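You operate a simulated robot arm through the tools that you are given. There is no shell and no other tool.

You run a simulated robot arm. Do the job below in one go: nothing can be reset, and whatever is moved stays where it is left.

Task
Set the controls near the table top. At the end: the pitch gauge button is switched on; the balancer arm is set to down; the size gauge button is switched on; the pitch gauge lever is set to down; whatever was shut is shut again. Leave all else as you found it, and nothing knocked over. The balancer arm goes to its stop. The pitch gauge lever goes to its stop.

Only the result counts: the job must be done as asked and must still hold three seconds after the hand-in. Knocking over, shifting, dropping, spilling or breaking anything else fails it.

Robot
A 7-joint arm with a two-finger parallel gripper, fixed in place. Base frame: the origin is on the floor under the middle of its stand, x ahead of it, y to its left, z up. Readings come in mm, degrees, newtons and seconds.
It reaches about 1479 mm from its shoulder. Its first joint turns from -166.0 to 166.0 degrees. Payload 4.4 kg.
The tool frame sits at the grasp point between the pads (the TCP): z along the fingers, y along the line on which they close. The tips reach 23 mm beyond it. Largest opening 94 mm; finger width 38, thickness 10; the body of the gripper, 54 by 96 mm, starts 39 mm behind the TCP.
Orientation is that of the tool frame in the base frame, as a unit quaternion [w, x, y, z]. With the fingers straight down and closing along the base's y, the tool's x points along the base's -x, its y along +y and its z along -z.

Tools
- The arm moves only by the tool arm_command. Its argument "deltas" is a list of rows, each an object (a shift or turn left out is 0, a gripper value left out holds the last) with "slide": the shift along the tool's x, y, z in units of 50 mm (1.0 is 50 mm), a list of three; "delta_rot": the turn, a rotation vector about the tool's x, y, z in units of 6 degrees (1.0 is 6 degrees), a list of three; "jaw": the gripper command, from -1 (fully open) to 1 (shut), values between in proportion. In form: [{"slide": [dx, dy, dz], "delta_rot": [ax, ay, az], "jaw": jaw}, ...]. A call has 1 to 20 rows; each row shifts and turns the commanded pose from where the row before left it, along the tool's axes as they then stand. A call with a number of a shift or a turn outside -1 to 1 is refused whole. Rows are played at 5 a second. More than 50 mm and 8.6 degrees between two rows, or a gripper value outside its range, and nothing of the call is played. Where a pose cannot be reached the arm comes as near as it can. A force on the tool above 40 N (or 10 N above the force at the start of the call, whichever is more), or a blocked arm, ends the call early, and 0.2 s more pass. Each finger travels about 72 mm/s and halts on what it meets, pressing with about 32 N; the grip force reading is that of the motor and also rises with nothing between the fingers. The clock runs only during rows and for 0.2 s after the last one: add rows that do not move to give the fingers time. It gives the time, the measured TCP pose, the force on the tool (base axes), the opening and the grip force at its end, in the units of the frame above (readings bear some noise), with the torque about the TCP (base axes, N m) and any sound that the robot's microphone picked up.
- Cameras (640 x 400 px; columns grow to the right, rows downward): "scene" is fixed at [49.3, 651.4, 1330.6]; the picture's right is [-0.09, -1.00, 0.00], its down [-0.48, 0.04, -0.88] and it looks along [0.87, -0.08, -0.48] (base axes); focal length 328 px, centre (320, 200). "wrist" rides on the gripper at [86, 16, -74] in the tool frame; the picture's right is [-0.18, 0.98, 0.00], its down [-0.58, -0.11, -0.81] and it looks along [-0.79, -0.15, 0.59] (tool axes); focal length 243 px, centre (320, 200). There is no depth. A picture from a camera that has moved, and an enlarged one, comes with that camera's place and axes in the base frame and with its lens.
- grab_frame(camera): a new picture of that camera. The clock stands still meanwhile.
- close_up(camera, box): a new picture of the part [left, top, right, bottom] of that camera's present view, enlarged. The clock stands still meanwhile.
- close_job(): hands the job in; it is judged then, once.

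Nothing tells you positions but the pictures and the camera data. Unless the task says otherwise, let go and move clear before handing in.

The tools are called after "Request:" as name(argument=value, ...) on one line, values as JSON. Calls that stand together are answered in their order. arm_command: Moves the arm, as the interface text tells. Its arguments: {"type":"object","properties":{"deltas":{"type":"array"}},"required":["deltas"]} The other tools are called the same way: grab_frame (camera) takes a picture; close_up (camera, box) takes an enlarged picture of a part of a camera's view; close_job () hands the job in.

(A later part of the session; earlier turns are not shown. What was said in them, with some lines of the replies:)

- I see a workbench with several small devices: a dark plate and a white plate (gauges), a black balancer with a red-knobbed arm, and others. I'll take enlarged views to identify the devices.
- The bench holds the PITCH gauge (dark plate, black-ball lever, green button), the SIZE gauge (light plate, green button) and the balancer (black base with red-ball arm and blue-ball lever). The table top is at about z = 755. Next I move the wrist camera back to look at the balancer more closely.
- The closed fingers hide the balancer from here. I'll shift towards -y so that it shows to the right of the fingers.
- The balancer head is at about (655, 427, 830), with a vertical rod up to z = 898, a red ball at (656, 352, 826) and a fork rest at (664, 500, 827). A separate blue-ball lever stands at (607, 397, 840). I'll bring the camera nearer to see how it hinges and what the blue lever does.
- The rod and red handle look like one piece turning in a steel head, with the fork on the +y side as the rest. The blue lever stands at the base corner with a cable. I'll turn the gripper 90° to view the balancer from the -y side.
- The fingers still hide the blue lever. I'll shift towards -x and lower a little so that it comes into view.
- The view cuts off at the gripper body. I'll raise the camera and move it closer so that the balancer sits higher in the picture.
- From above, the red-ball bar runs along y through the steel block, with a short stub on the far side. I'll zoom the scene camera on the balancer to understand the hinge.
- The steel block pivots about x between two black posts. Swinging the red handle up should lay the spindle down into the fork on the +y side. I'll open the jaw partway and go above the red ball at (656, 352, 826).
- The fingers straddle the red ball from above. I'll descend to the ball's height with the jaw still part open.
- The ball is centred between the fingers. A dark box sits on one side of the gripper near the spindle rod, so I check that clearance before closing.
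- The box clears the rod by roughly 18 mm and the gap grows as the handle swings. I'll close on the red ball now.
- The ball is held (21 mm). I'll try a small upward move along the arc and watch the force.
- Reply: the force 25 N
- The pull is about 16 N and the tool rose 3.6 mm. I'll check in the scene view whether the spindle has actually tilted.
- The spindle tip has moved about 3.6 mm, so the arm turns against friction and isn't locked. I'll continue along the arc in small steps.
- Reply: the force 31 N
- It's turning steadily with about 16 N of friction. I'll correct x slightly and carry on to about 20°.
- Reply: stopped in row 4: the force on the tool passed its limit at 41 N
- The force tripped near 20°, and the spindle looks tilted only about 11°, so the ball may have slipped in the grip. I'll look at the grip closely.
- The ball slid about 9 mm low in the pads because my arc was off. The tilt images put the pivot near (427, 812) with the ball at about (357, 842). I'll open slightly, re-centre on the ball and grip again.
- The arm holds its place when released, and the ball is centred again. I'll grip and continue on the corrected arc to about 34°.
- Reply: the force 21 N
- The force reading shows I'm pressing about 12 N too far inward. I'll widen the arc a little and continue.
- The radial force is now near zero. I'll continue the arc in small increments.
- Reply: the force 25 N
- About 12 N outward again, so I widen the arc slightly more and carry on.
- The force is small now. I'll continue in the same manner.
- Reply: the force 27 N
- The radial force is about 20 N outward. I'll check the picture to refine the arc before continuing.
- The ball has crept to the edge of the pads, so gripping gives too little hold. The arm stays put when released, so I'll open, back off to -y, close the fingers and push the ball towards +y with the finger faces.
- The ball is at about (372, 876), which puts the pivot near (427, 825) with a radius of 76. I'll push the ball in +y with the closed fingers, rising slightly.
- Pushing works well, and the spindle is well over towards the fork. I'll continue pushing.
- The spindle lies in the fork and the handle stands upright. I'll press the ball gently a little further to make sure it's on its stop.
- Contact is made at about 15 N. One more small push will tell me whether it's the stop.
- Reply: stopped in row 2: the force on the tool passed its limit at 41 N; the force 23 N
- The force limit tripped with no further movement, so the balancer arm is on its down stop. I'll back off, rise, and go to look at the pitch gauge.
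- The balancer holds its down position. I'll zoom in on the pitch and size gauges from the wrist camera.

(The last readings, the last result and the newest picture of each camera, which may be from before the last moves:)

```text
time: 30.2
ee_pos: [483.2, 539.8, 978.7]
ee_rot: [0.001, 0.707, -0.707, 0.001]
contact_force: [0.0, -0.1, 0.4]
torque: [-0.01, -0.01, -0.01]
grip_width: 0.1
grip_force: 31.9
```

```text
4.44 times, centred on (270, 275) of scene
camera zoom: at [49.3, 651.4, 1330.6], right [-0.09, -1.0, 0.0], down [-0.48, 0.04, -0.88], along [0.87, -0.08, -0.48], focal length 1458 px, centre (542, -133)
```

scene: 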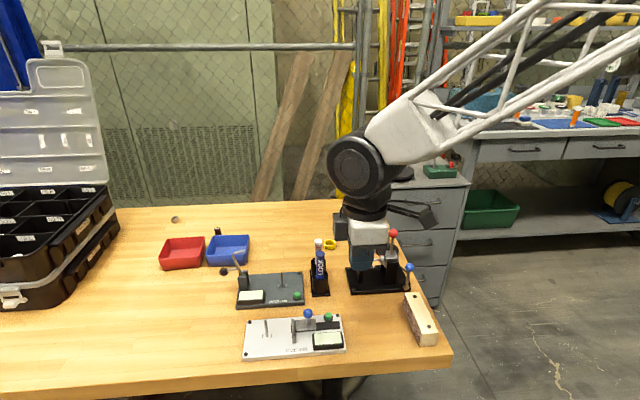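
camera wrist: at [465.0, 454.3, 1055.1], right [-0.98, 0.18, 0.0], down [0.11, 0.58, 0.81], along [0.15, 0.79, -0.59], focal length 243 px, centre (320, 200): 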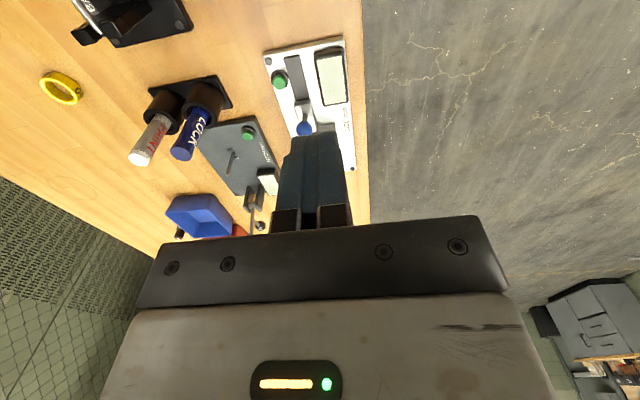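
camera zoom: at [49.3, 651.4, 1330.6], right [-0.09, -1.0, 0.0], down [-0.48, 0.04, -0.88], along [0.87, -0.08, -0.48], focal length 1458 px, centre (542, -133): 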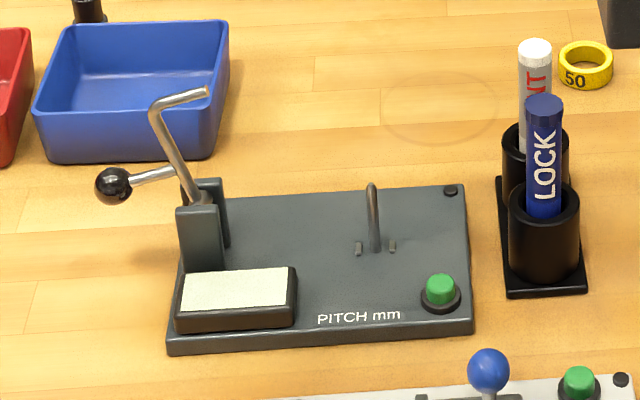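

The pitch button top is at about (606, 654, 778) and the size button at (538, 589, 779). The pitch lever's pivot is at about (647, 776, 813), its ball at (648, 819, 826), and the LOCK bottle's top at (635, 596, 871). I'll go above the pitch button, keeping clear of the bottle.

Request:
arm_command(deltas=[{"slide": [-0.58, -0.605, 0.195]}, {"slide": [-0.58, -0.605, 0.195]}, {"slide": [-0.58, -0.605, 0.195]}, {"slide": [-0.58, -0.605, 0.195]}, {"slide": [0, 0, 0.8]}, {}])

Request:
grab_frame(camera="wrist")

Request:
close_up(camera="scene", box=[220, 190, 360, 320])

```text
time: 31.6
ee_pos: [602.9, 657.2, 900.0]
ee_rot: [0.001, 0.708, -0.707, 0.0]
contact_force: [1.0, 0.4, -0.6]
torque: [-0.04, 0.01, -0.02]
grip_width: 0.2
grip_force: 31.6
```

```text
taken
camera wrist: at [585.5, 570.0, 976.6], right [-0.98, 0.18, 0.0], down [0.11, 0.58, 0.81], along [0.15, 0.79, -0.59], focal length 243 px, centre (320, 200)
```

wrist: 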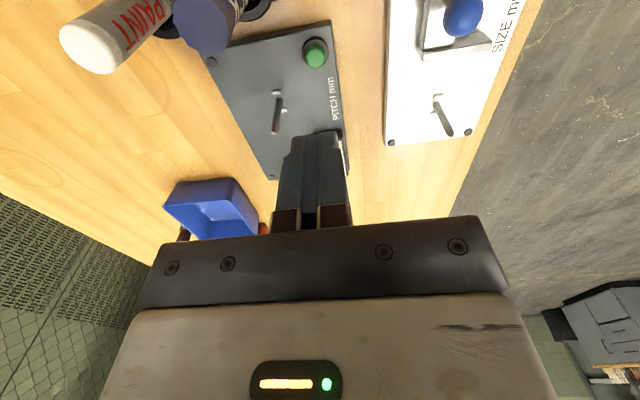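

```text
3.08 times, centred on (290, 255) of scene
camera zoom: at [49.3, 651.4, 1330.6], right [-0.09, -1.0, 0.0], down [-0.48, 0.04, -0.88], along [0.87, -0.08, -0.48], focal length 1009 px, centre (412, 31)
```

zoom: 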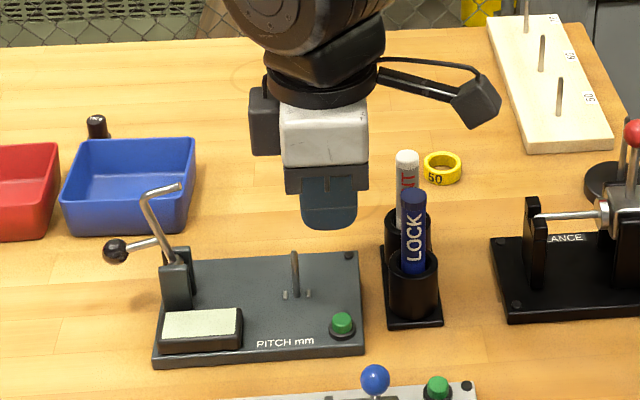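

I'll measure the pitch button's position again in this nearer view before pressing.

Request:
close_up(camera="wrist", box=[270, 0, 370, 100])

Request:
close_up(camera="scene", box=[275, 275, 325, 315])

```text
4.00 times, centred on (320, 50) of wrist
camera zoom: at [585.5, 570.0, 976.6], right [-0.98, 0.18, 0.0], down [0.11, 0.58, 0.81], along [0.15, 0.79, -0.59], focal length 970 px, centre (320, 800)
```

zoom: 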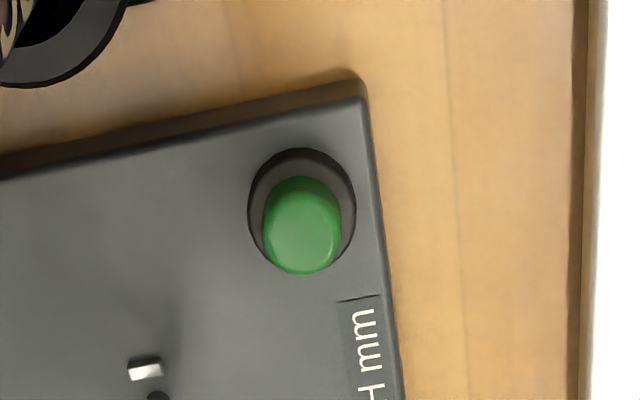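

```text
10.00 times, centred on (300, 295) of scene
camera zoom: at [49.3, 651.4, 1330.6], right [-0.09, -1.0, 0.0], down [-0.48, 0.04, -0.88], along [0.87, -0.08, -0.48], focal length 3280 px, centre (520, -750)
```

zoom: 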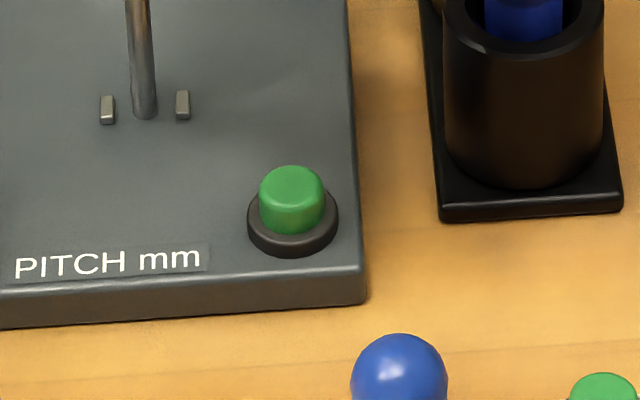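

The refined pitch button top is (604.5, 653, 783), and the fingertips are almost directly above it. I'll descend to just over it.

Request:
arm_command(deltas=[{"slide": [0.03, -0.02, 0.6]}, {"slide": [0.02, 0, 0.6]}, {"slide": [0, 0, 0.44]}, {}])

Request:
close_up(camera="scene", box=[220, 210, 360, 320])

```text
time: 32.6
ee_pos: [604.7, 654.2, 820.5]
ee_rot: [-0.001, -0.707, 0.708, 0.0]
contact_force: [0.0, -1.0, 0.5]
torque: [-0.01, -0.02, 0.03]
grip_width: 0.0
grip_force: 32.6
```

```text
3.64 times, centred on (290, 265) of scene
camera zoom: at [49.3, 651.4, 1330.6], right [-0.09, -1.0, 0.0], down [-0.48, 0.04, -0.88], along [0.87, -0.08, -0.48], focal length 1193 px, centre (429, -36)
```

zoom: 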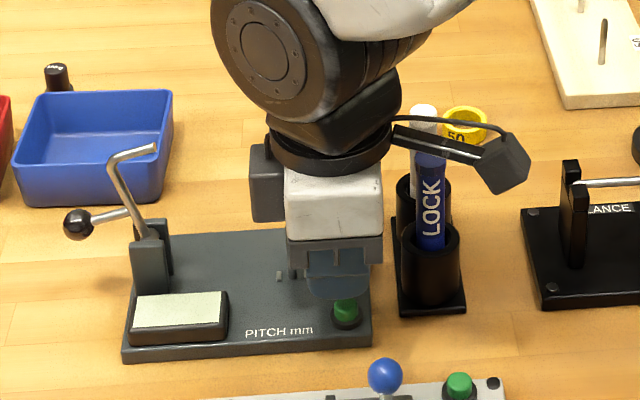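

Clearances look fine. I'll creep down onto the button in small steps.

Request:
arm_command(deltas=[{"slide": [0, 0, 0.06]}, {"slide": [0, 0, 0.06]}, {"slide": [0, 0, 0.06]}, {"slide": [0, 0, 0.06]}, {}])

```text
time: 33.8
ee_pos: [602.5, 654.5, 807.4]
ee_rot: [0.0, -0.707, 0.708, 0.0]
contact_force: [0.3, 0.0, 0.3]
torque: [-0.01, 0.04, -0.02]
grip_width: 0.0
grip_force: 32.4
```

No contact yet at tip height 784. I'll keep going in 1 mm steps.

Request:
arm_command(deltas=[{"slide": [0, 0, 0.02]}, {"slide": [0, 0, 0.02]}, {"slide": [0, 0, 0.02]}, {}])

```text
time: 34.8
ee_pos: [602.3, 654.4, 804.6]
ee_rot: [-0.001, -0.707, 0.708, 0.0]
contact_force: [-0.1, -0.3, 2.1]
torque: [-0.03, 0.01, 0.03]
grip_width: 0.0
grip_force: 32.2
heard: click
```

I heard a click with light contact. I'll lift off and check the button and display.

Request:
arm_command(deltas=[{"slide": [0, 0, -0.3]}, {"slide": [0, 0, -0.8]}, {"slide": [0, 0, -0.8]}, {}])

Request:
close_up(camera="scene", box=[225, 240, 325, 320])

Request:
close_up(camera="wrist", box=[270, 0, 370, 100])

```text
time: 35.8
ee_pos: [603.7, 657.1, 898.8]
ee_rot: [-0.001, -0.707, 0.707, 0.0]
contact_force: [-0.1, 0.1, -0.1]
torque: [0.01, -0.01, 0.01]
grip_width: 0.0
grip_force: 31.8
```

```text
5.00 times, centred on (275, 280) of scene
camera zoom: at [49.3, 651.4, 1330.6], right [-0.09, -1.0, 0.0], down [-0.48, 0.04, -0.88], along [0.87, -0.08, -0.48], focal length 1640 px, centre (545, -200)
```

zoom: 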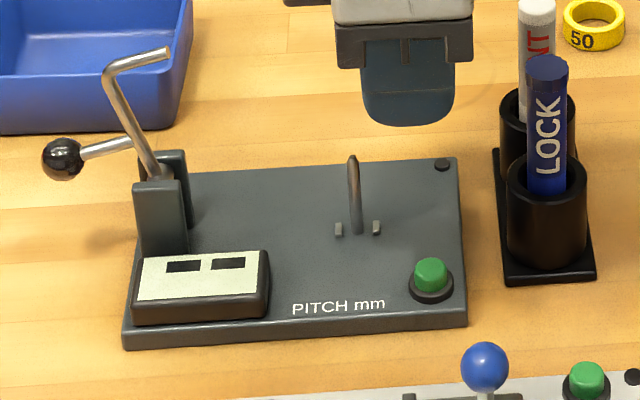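

```text
4.00 times, centred on (320, 50) of wrist
camera zoom: at [586.2, 570.5, 974.9], right [-0.98, 0.18, 0.0], down [0.11, 0.58, 0.81], along [0.15, 0.79, -0.59], focal length 970 px, centre (320, 800)
```

zoom: 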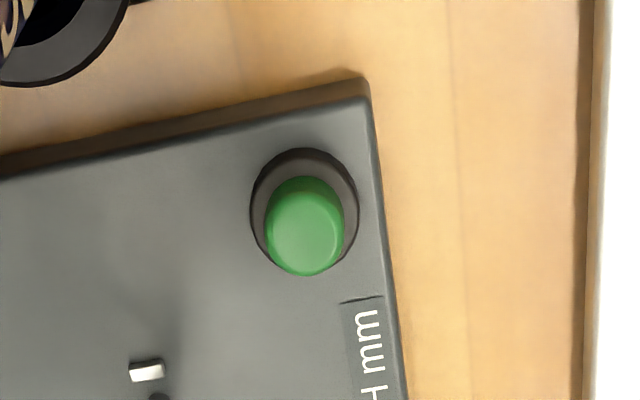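

The pitch display now shows dashes, so its button is on. I'll move over to the size button.

Request:
arm_command(deltas=[{"slide": [0.66, 0.657, -0.05]}, {"slide": [0.66, 0.657, -0.05]}, {}])

Request:
close_up(camera="wrist", box=[260, 0, 380, 120])

Request:
close_up(camera="scene", box=[290, 300, 350, 350])

```text
time: 36.6
ee_pos: [536.3, 587.9, 902.5]
ee_rot: [0.001, 0.707, -0.707, 0.0]
contact_force: [-0.4, 0.2, 0.4]
torque: [0.02, 0.0, 0.0]
grip_width: 0.2
grip_force: 32.2
```

```text
3.33 times, centred on (320, 60) of wrist
camera zoom: at [518.8, 502.1, 979.3], right [-0.98, 0.18, 0.0], down [0.11, 0.58, 0.81], along [0.15, 0.79, -0.59], focal length 809 px, centre (320, 667)
```

zoom: 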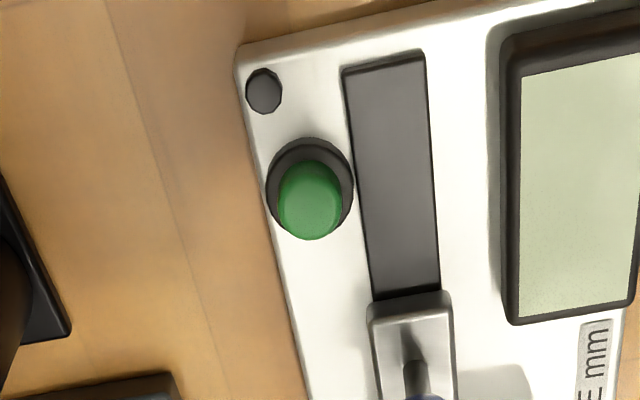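

```text
8.00 times, centred on (320, 325) of scene
camera zoom: at [49.3, 651.4, 1330.6], right [-0.09, -1.0, 0.0], down [-0.48, 0.04, -0.88], along [0.87, -0.08, -0.48], focal length 2624 px, centre (320, -800)
```

zoom: 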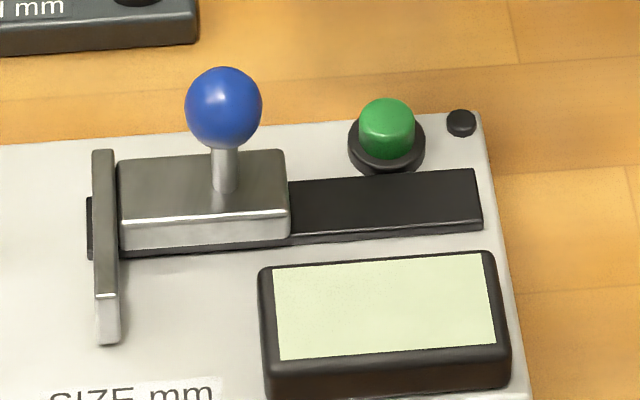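

The size button top is at about (537, 590, 784), with the rail edge just on the -x side. I'll shift slightly +x and descend to just above it.

Request:
arm_command(deltas=[{"slide": [-0.03, -0.06, 0.6]}, {"slide": [0, 0, 0.6]}, {"slide": [0, 0, 0.6]}, {}])

Request:
close_up(camera="scene", box=[270, 270, 370, 350])

```text
time: 37.6
ee_pos: [539.4, 590.1, 813.6]
ee_rot: [0.0, -0.707, 0.708, 0.001]
contact_force: [0.4, -0.1, -0.5]
torque: [-0.02, -0.01, 0.01]
grip_width: 0.1
grip_force: 32.1
```

```text
5.00 times, centred on (320, 310) of scene
camera zoom: at [49.3, 651.4, 1330.6], right [-0.09, -1.0, 0.0], down [-0.48, 0.04, -0.88], along [0.87, -0.08, -0.48], focal length 1640 px, centre (320, -350)
```

zoom: 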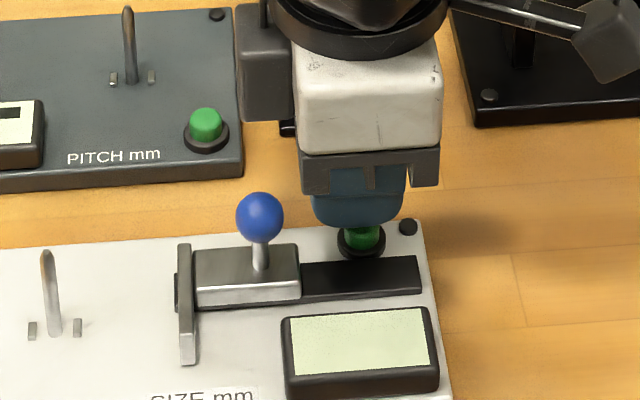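

The tip is centred over the green button and about 7 mm above it. I'll creep down until I hear the click.

Request:
arm_command(deltas=[{"slide": [0, 0, 0.04]}, {"slide": [0, 0, 0.04]}, {"slide": [0, 0, 0.02]}, {"slide": [0, 0, 0.02]}, {}])

```text
time: 38.8
ee_pos: [540.4, 590.1, 809.3]
ee_rot: [0.001, 0.707, -0.707, 0.0]
contact_force: [-1.0, 0.6, 0.0]
torque: [0.01, 0.03, 0.01]
grip_width: 0.0
grip_force: 32.2
```

No contact yet. I'll continue down in 1 mm steps.

Request:
arm_command(deltas=[{"slide": [0, 0, 0.02]}, {"slide": [0, 0, 0.02]}, {}])

```text
time: 39.6
ee_pos: [540.0, 591.4, 806.2]
ee_rot: [-0.001, -0.707, 0.707, -0.001]
contact_force: [0.2, -0.2, 0.1]
torque: [-0.03, -0.01, -0.02]
grip_width: 0.0
grip_force: 32.1
```

Request:
arm_command(deltas=[{"slide": [0, 0, 0.02]}, {"slide": [0, 0, 0.02]}, {}])

```text
time: 40.4
ee_pos: [538.7, 590.8, 804.8]
ee_rot: [0.001, 0.707, -0.707, 0.0]
contact_force: [0.8, 0.7, 1.7]
torque: [-0.03, -0.01, 0.01]
grip_width: 0.1
grip_force: 31.9
heard: click
```

I heard the click from the size button. I'll lift off and confirm its display.

Request:
arm_command(deltas=[{"slide": [0, 0, -0.3]}, {"slide": [0, 0, -0.9]}, {"slide": [0, 0, -0.9]}, {"slide": [0, 0, -0.9]}, {}])

Request:
close_up(camera="scene", box=[225, 240, 365, 370])

```text
time: 41.6
ee_pos: [537.7, 587.4, 956.2]
ee_rot: [0.001, 0.707, -0.707, 0.0]
contact_force: [0.3, -0.5, -0.3]
torque: [-0.01, 0.02, 0.02]
grip_width: 0.1
grip_force: 32.0
```

```text
3.08 times, centred on (295, 305) of scene
camera zoom: at [49.3, 651.4, 1330.6], right [-0.09, -1.0, 0.0], down [-0.48, 0.04, -0.88], along [0.87, -0.08, -0.48], focal length 1009 px, centre (397, -123)
```

zoom: 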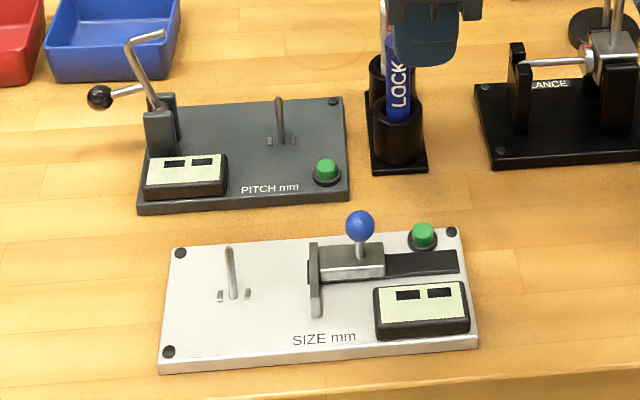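

Both displays now show dashes, so both buttons are on. Next I'll look at the pitch lever more closely from above.

Request:
arm_command(deltas=[{"slide": [-0.76, -0.06, 0]}, {"slide": [-0.76, -0.06, 0]}, {"slide": [-0.76, -0.06, 0]}, {"slide": [-0.76, -0.06, 0]}, {}])

Request:
grab_frame(camera="wrist")

Request:
close_up(camera="wrist", box=[150, 90, 290, 220])

Request:
close_up(camera="scene", box=[215, 240, 275, 300])

```text
time: 42.8
ee_pos: [553.6, 742.4, 953.3]
ee_rot: [-0.001, -0.707, 0.707, 0.0]
contact_force: [-0.5, -1.2, 0.3]
torque: [0.0, 0.01, -0.02]
grip_width: 0.0
grip_force: 32.2
```

```text
taken
camera wrist: at [536.4, 656.4, 1029.4], right [-0.98, 0.18, 0.0], down [0.11, 0.58, 0.81], along [0.15, 0.79, -0.59], focal length 243 px, centre (320, 200)
```

wrist: 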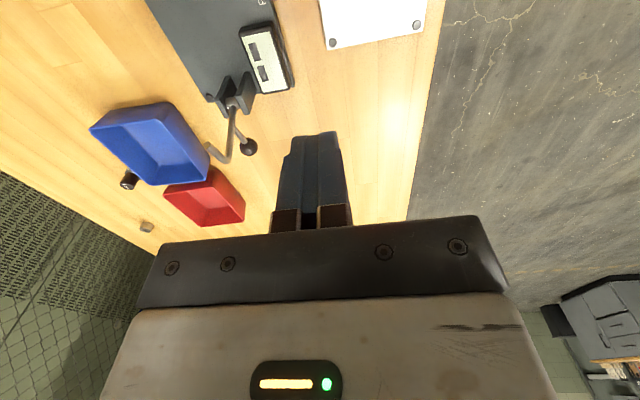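

```text
3.08 times, centred on (220, 155) of wrist
camera zoom: at [536.4, 656.4, 1029.4], right [-0.98, 0.18, 0.0], down [0.11, 0.58, 0.81], along [0.15, 0.79, -0.59], focal length 746 px, centre (628, 338)
```

zoom: 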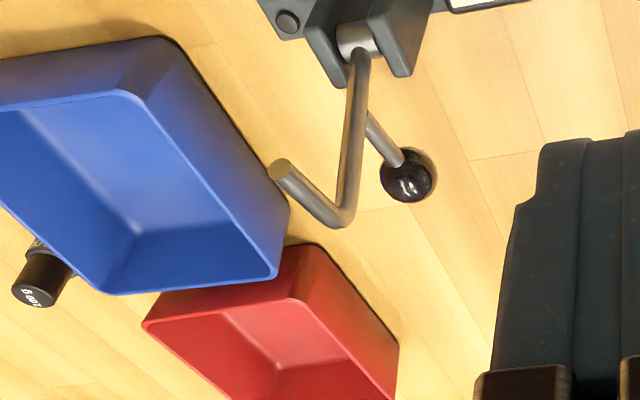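

```text
6.67 times, centred on (245, 270) of scene
camera zoom: at [49.3, 651.4, 1330.6], right [-0.09, -1.0, 0.0], down [-0.48, 0.04, -0.88], along [0.87, -0.08, -0.48], focal length 2187 px, centre (820, -267)
```

zoom: 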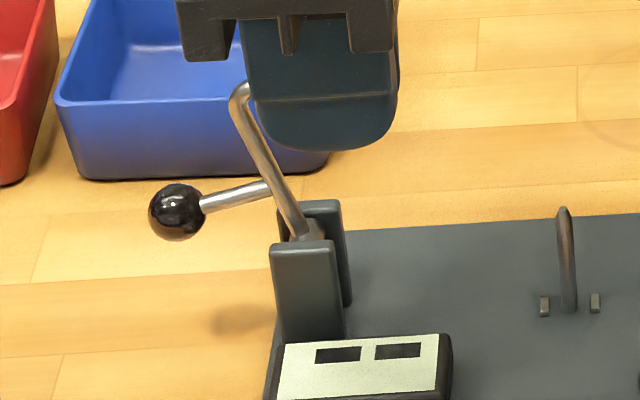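

The lever's pivot is near (648, 777, 808), its bend at (646, 791, 875), its tip pointing -y at (648, 767, 882), and its ball at (646, 819, 826). I'll put the closed fingers on the +y side of the upper arm, tips above the ball's swing, and push in -y.

Request:
arm_command(deltas=[{"slide": [-0.6, -0.62, 0]}, {"slide": [-0.6, -0.62, 0]}, {"slide": [-0.6, -0.62, 0]}, {"slide": [0, 0, 0.6]}, {"slide": [0, 0, 0.6]}, {}])

Request:
close_up(camera="scene", box=[190, 210, 310, 310])

Request:
grab_frame(camera="wrist")

```text
time: 44.2
ee_pos: [646.7, 832.6, 892.2]
ee_rot: [-0.001, -0.707, 0.707, 0.0]
contact_force: [-0.1, 0.3, 0.4]
torque: [0.01, 0.0, 0.0]
grip_width: 0.2
grip_force: 32.0
```

```text
4.00 times, centred on (250, 260) of scene
camera zoom: at [49.3, 651.4, 1330.6], right [-0.09, -1.0, 0.0], down [-0.48, 0.04, -0.88], along [0.87, -0.08, -0.48], focal length 1312 px, centre (600, -40)
```

zoom: 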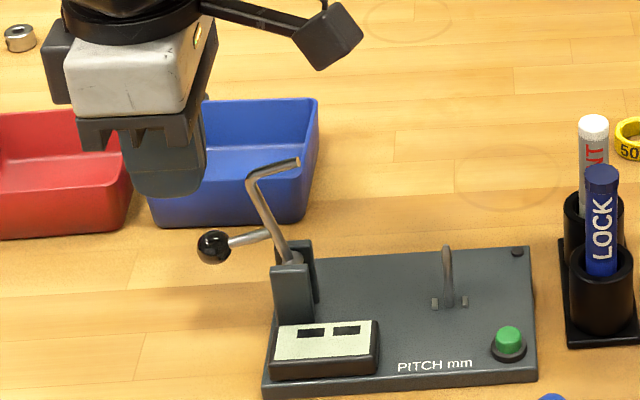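

```text
taken
camera wrist: at [629.4, 746.1, 968.5], right [-0.98, 0.18, 0.0], down [0.11, 0.58, 0.81], along [0.15, 0.79, -0.59], focal length 243 px, centre (320, 200)
```

wrist: 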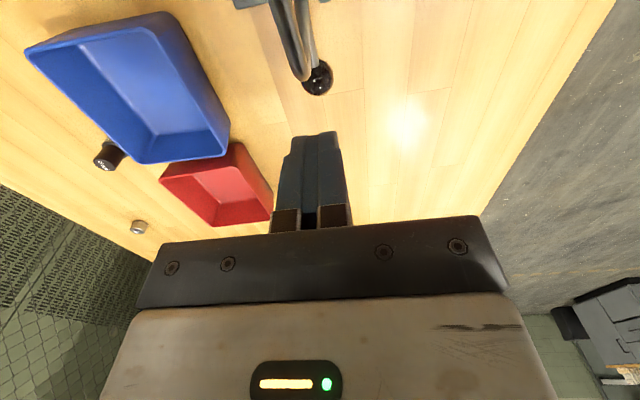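

The fingers stand clear on the +y side. I'll lower a few mm and begin pushing in -y.

Request:
arm_command(deltas=[{"slide": [0.1, 0, 0.12]}, {"slide": [0.12, 0, 0]}, {"slide": [0.12, 0, 0]}, {"slide": [0.12, 0, 0]}, {}])

Request:
close_up(camera="scene", box=[190, 210, 310, 310])

```text
time: 45.4
ee_pos: [644.0, 809.0, 885.7]
ee_rot: [0.001, 0.707, -0.707, 0.0]
contact_force: [0.7, 1.1, -0.2]
torque: [0.0, -0.03, 0.01]
grip_width: 0.0
grip_force: 31.6
```

```text
4.00 times, centred on (250, 260) of scene
camera zoom: at [49.3, 651.4, 1330.6], right [-0.09, -1.0, 0.0], down [-0.48, 0.04, -0.88], along [0.87, -0.08, -0.48], focal length 1312 px, centre (600, -40)
```

zoom: 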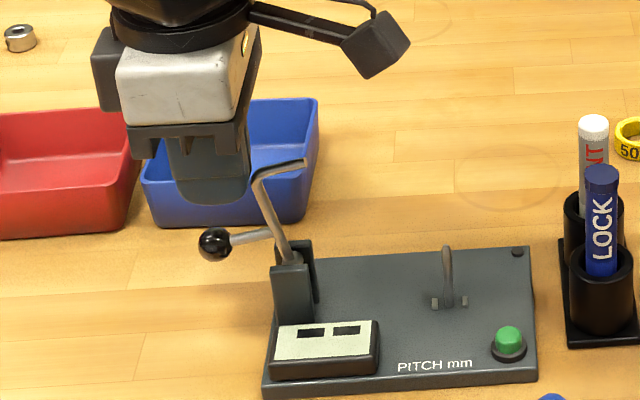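

The finger now touches the arm near the bend and it's starting to turn. I'll continue pushing.

Request:
arm_command(deltas=[{"slide": [0.1, 0, 0]}, {"slide": [0.1, 0, 0]}, {"slide": [0.1, 0, 0]}, {"slide": [0.1, 0, 0]}, {}])

Request:
close_up(camera="scene", box=[190, 210, 310, 310])

```text
time: 46.6
ee_pos: [644.8, 788.7, 888.4]
ee_rot: [-0.001, -0.707, 0.707, 0.0]
contact_force: [0.3, 0.0, 0.2]
torque: [0.02, 0.0, -0.01]
grip_width: 0.2
grip_force: 32.3
```

```text
4.00 times, centred on (250, 260) of scene
camera zoom: at [49.3, 651.4, 1330.6], right [-0.09, -1.0, 0.0], down [-0.48, 0.04, -0.88], along [0.87, -0.08, -0.48], focal length 1312 px, centre (600, -40)
```

zoom: 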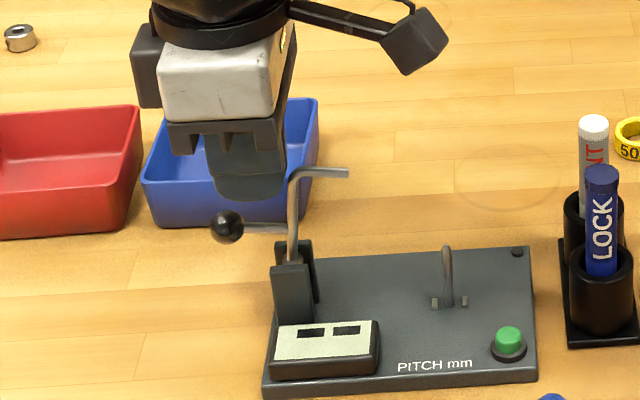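

The lever is now about vertical. I'll keep pushing past centre.

Request:
arm_command(deltas=[{"slide": [0.1, 0, 0]}, {"slide": [0.1, 0, 0]}, {"slide": [0.1, 0, 0]}, {"slide": [0.1, 0, 0]}, {}])

Request:
close_up(camera="scene", box=[190, 210, 310, 310])

```text
time: 47.8
ee_pos: [644.4, 768.5, 887.4]
ee_rot: [-0.002, -0.707, 0.707, 0.0]
contact_force: [0.3, -0.2, 0.4]
torque: [0.01, 0.0, -0.02]
grip_width: 0.0
grip_force: 32.6
```

```text
4.00 times, centred on (250, 260) of scene
camera zoom: at [49.3, 651.4, 1330.6], right [-0.09, -1.0, 0.0], down [-0.48, 0.04, -0.88], along [0.87, -0.08, -0.48], focal length 1312 px, centre (600, -40)
```

zoom: 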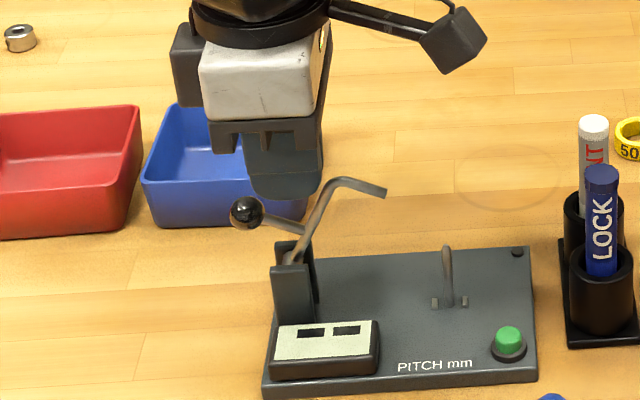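

The arm leans about 25° past vertical. I'll give a bit more, then switch to pushing the ball.

Request:
arm_command(deltas=[{"slide": [0.1, 0, 0]}, {"slide": [0.1, 0, 0]}, {}])

Request:
close_up(camera="scene", box=[190, 210, 310, 310])

```text
time: 48.6
ee_pos: [644.3, 758.8, 887.6]
ee_rot: [0.001, 0.707, -0.707, 0.0]
contact_force: [0.4, 0.0, -0.1]
torque: [-0.05, -0.01, 0.02]
grip_width: 0.0
grip_force: 31.8
```

```text
4.00 times, centred on (250, 260) of scene
camera zoom: at [49.3, 651.4, 1330.6], right [-0.09, -1.0, 0.0], down [-0.48, 0.04, -0.88], along [0.87, -0.08, -0.48], focal length 1312 px, centre (600, -40)
```

zoom: 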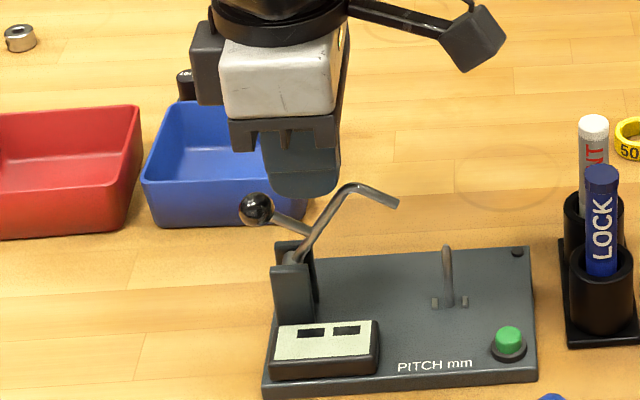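

The lever stays where it is, with its ball at about (646, 792, 852). I'll lift, go round to the +y side of the ball, and lower to push it over in -y.

Request:
arm_command(deltas=[{"slide": [0, 0, -0.8]}, {"slide": [-0.66, -0.03, 0]}, {"slide": [-0.7, 0, 0]}, {"slide": [0, 0, 0.7]}, {"slide": [0, 0, 0.7]}, {}])

Request:
close_up(camera="scene", box=[190, 210, 310, 310])

```text
time: 50.0
ee_pos: [646.5, 826.3, 859.3]
ee_rot: [-0.001, -0.707, 0.707, 0.001]
contact_force: [0.0, -0.7, -0.1]
torque: [-0.04, 0.0, 0.02]
grip_width: 0.0
grip_force: 31.7
```

```text
4.00 times, centred on (250, 260) of scene
camera zoom: at [49.3, 651.4, 1330.6], right [-0.09, -1.0, 0.0], down [-0.48, 0.04, -0.88], along [0.87, -0.08, -0.48], focal length 1312 px, centre (600, -40)
```

zoom: 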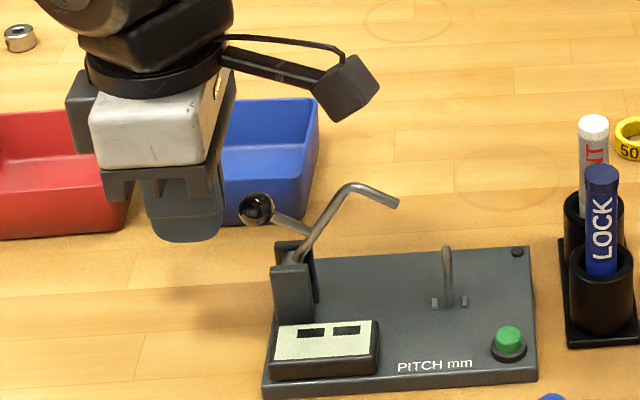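

The fingers are beside the ball. I'll push in -y.

Request:
arm_command(deltas=[{"slide": [0.1, 0, 0.02]}, {"slide": [0.1, 0, 0.02]}, {"slide": [0.1, 0, 0]}, {"slide": [0.1, 0, 0]}, {"slide": [0.1, 0, 0]}, {}])

Request:
close_up(camera="scene", box=[190, 210, 310, 310])

```text
time: 51.4
ee_pos: [647.3, 801.5, 855.0]
ee_rot: [0.001, 0.708, -0.707, 0.001]
contact_force: [-0.3, -0.4, 0.2]
torque: [0.0, -0.01, 0.02]
grip_width: 0.1
grip_force: 32.0
```

```text
4.00 times, centred on (250, 260) of scene
camera zoom: at [49.3, 651.4, 1330.6], right [-0.09, -1.0, 0.0], down [-0.48, 0.04, -0.88], along [0.87, -0.08, -0.48], focal length 1312 px, centre (600, -40)
```

zoom: 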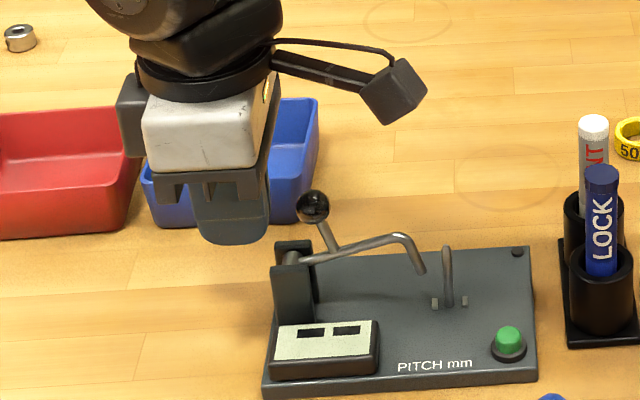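

The lever moved ahead of the fingers and is about 15° above horizontal. I'll continue to push the ball to find the stop.

Request:
arm_command(deltas=[{"slide": [0.1, 0, 0]}, {"slide": [0.1, 0, 0]}, {"slide": [0.1, 0, 0]}, {"slide": [0.06, 0, 0]}, {}])

Request:
close_up(camera="scene", box=[190, 210, 310, 310])

```text
time: 52.6
ee_pos: [646.3, 783.2, 854.7]
ee_rot: [0.002, 0.708, -0.706, 0.0]
contact_force: [0.0, 0.7, 0.3]
torque: [0.0, 0.01, 0.0]
grip_width: 0.0
grip_force: 32.0
```

```text
4.00 times, centred on (250, 260) of scene
camera zoom: at [49.3, 651.4, 1330.6], right [-0.09, -1.0, 0.0], down [-0.48, 0.04, -0.88], along [0.87, -0.08, -0.48], focal length 1312 px, centre (600, -40)
```

zoom: 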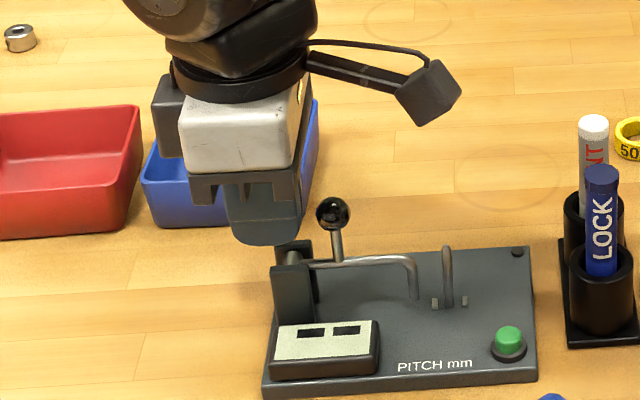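

The arm is horizontal with its tip pointing down. I'll press the ball a bit more to confirm it's on its stop.

Request:
arm_command(deltas=[{"slide": [0.05, 0, 0]}, {"slide": [0.05, 0, 0]}, {"slide": [0.03, 0, 0]}, {}])

Request:
close_up(camera="scene", box=[190, 210, 310, 310])

```text
time: 53.6
ee_pos: [646.2, 779.1, 856.2]
ee_rot: [-0.001, -0.707, 0.707, 0.0]
contact_force: [0.2, -0.3, -0.3]
torque: [0.02, 0.03, 0.02]
grip_width: 0.0
grip_force: 31.8
```

```text
4.00 times, centred on (250, 260) of scene
camera zoom: at [49.3, 651.4, 1330.6], right [-0.09, -1.0, 0.0], down [-0.48, 0.04, -0.88], along [0.87, -0.08, -0.48], focal length 1312 px, centre (600, -40)
```

zoom: 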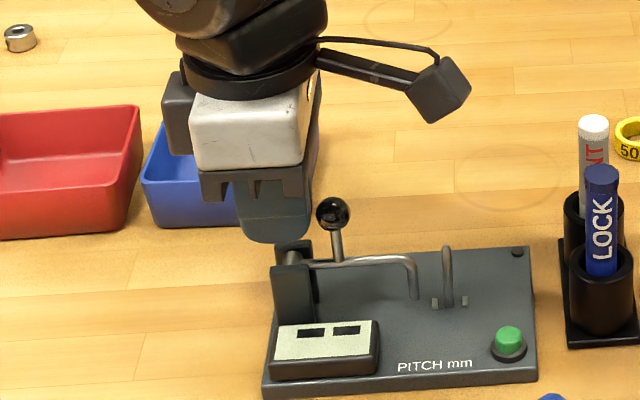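

The lever hasn't moved and there's still a few mm of gap. I'll go on in small steps until contact.

Request:
arm_command(deltas=[{"slide": [0.04, 0, 0]}, {"slide": [0.04, 0, 0]}, {"slide": [0.02, 0, 0]}, {}])

Request:
close_up(camera="scene", box=[190, 210, 310, 310])

```text
time: 54.4
ee_pos: [644.8, 776.1, 857.9]
ee_rot: [0.0, -0.707, 0.707, 0.001]
contact_force: [0.6, 13.0, -0.8]
torque: [0.16, -0.05, -0.02]
grip_width: 0.0
grip_force: 32.2
stopped in row 4: the force on the tool passed its limit at 46 N (the readings are from after the stop); the commanded pose is now the measured one
```

```text
4.00 times, centred on (250, 260) of scene
camera zoom: at [49.3, 651.4, 1330.6], right [-0.09, -1.0, 0.0], down [-0.48, 0.04, -0.88], along [0.87, -0.08, -0.48], focal length 1312 px, centre (600, -40)
```

zoom: 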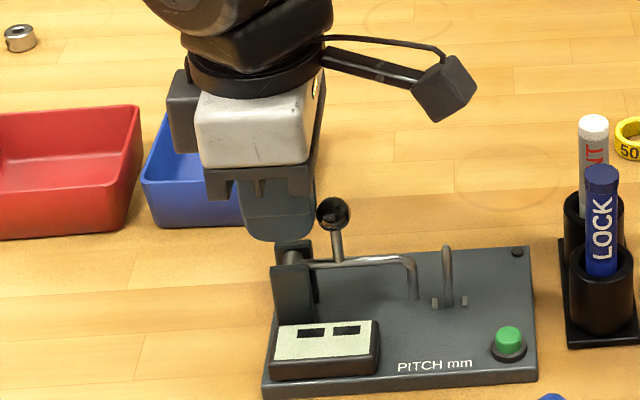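

It stopped at 46 N with no movement, so the lever is on its down stop and the plate hasn't shifted. I'll back off, lift and retreat to check everything.

Request:
arm_command(deltas=[{"slide": [-0.5, 0, 0]}, {"slide": [-0.3, 0, -0.6]}, {"slide": [0, 0, -0.9]}, {"slide": [0, 0, -0.9]}, {"slide": [0, 0, -0.7]}, {"slide": [0, 0.9, 0]}, {"slide": [0, 0.9, 0]}, {"slide": [0.9, 0, 0]}, {"slide": [0.9, 0, 0]}, {"slide": [0.9, 0, 0]}, {"slide": [0.9, 0, 0]}, {"slide": [0.9, 0, 0]}, {"slide": [0.9, 0, 0]}, {"slide": [0.9, 0, 0]}, {"slide": [0.9, 0, 0]}, {"slide": [0.9, 0, 0]}, {}, {}])

Request:
grab_frame(camera="scene")

Request:
close_up(camera="scene", box=[220, 220, 360, 370])

Request:
close_up(camera="scene", box=[300, 220, 450, 350])

```text
time: 58.2
ee_pos: [555.2, 407.9, 1011.3]
ee_rot: [0.0, -0.707, 0.707, 0.0]
contact_force: [0.1, 0.2, -0.6]
torque: [0.01, -0.03, 0.0]
grip_width: 0.2
grip_force: 31.6
```

```text
taken
```

scene: 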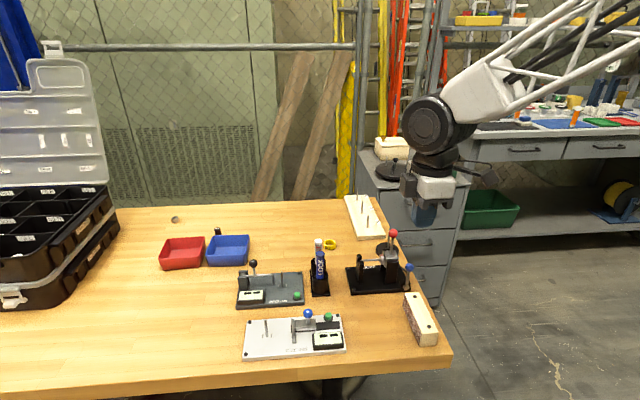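

```text
2.67 times, centred on (290, 295) of scene
camera zoom: at [49.3, 651.4, 1330.6], right [-0.09, -1.0, 0.0], down [-0.48, 0.04, -0.88], along [0.87, -0.08, -0.48], focal length 875 px, centre (400, -53)
```

zoom: 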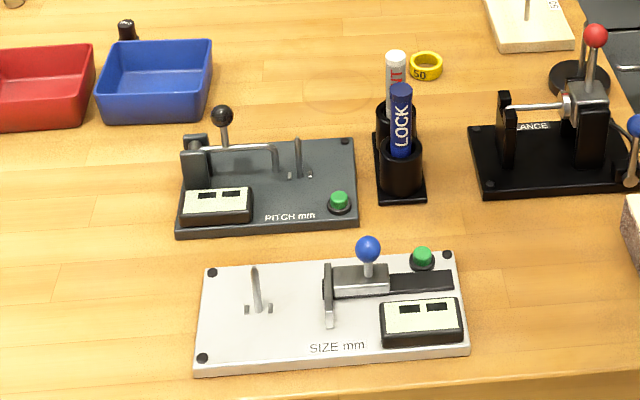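

```text
3.08 times, centred on (375, 285) of scene
camera zoom: at [49.3, 651.4, 1330.6], right [-0.09, -1.0, 0.0], down [-0.48, 0.04, -0.88], along [0.87, -0.08, -0.48], focal length 1009 px, centre (151, -62)
```

zoom: 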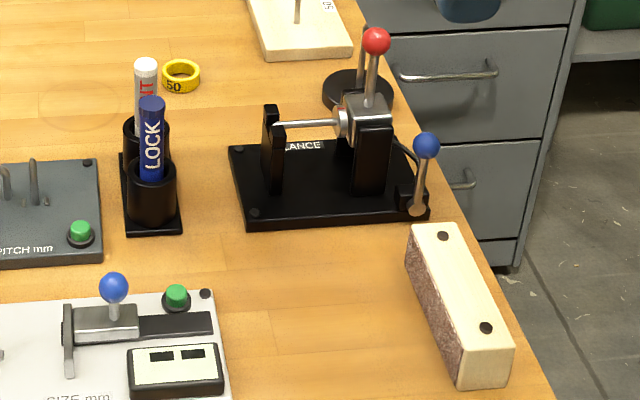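

Everything appears in place. One last close look at the balancer, compared with when it was on its stop, then I hand in.

Request:
close_up(camera="scene", box=[350, 205, 430, 285])

Request:
close_up(camera="scene", box=[190, 210, 310, 310])

```text
5.00 times, centred on (390, 245) of scene
camera zoom: at [49.3, 651.4, 1330.6], right [-0.09, -1.0, 0.0], down [-0.48, 0.04, -0.88], along [0.87, -0.08, -0.48], focal length 1640 px, centre (-30, -25)
```

zoom: 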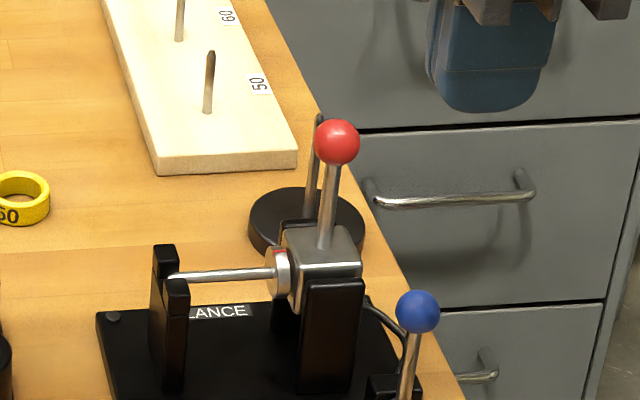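

```text
4.00 times, centred on (250, 260) of scene
camera zoom: at [49.3, 651.4, 1330.6], right [-0.09, -1.0, 0.0], down [-0.48, 0.04, -0.88], along [0.87, -0.08, -0.48], focal length 1312 px, centre (600, -40)
```

zoom: 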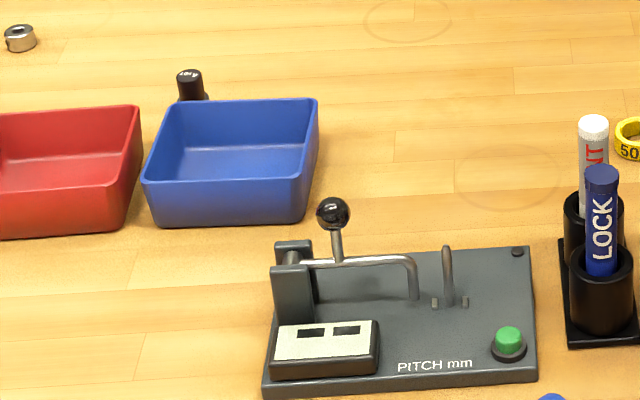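

Both levers rest on their stops, both displays are lit, nothing else has moved and the arm is clear. I'm handing the job in.

Request:
close_job()

```text
The job is handed in.
```

The job is handed in, and as far as the pictures show, every control is set as asked:

- **Pitch gauge button:** it's on. I heard it click, and the display went from blank to dashes.
- **Size gauge button:** it's on, confirmed by the same click and dashes.
- **Balancer arm:** it's down, with the rod resting in its fork. I pressed it until the arm's 40 N force limit stopped me (41 N), and it barely moved under the load, so I take it to be on its stop.
- **Pitch gauge lever:** it's down, with the arm horizontal and its tip pointing down. I pressed it the same way to 46 N and it didn't move.

I opened nothing, so nothing needed shutting again. I didn't touch the blue-ball lever on the balancer or the slider on the size gauge. In the final pictures, the plates, bottles, trays and other loose items are where they were at the start. The gripper had let go and was well clear before I handed in.

While lifting the balancer handle, the ball slipped in the grip twice and the force limit tripped once. I finished that move by pushing the ball with closed fingers instead, and saw no sign of damage.
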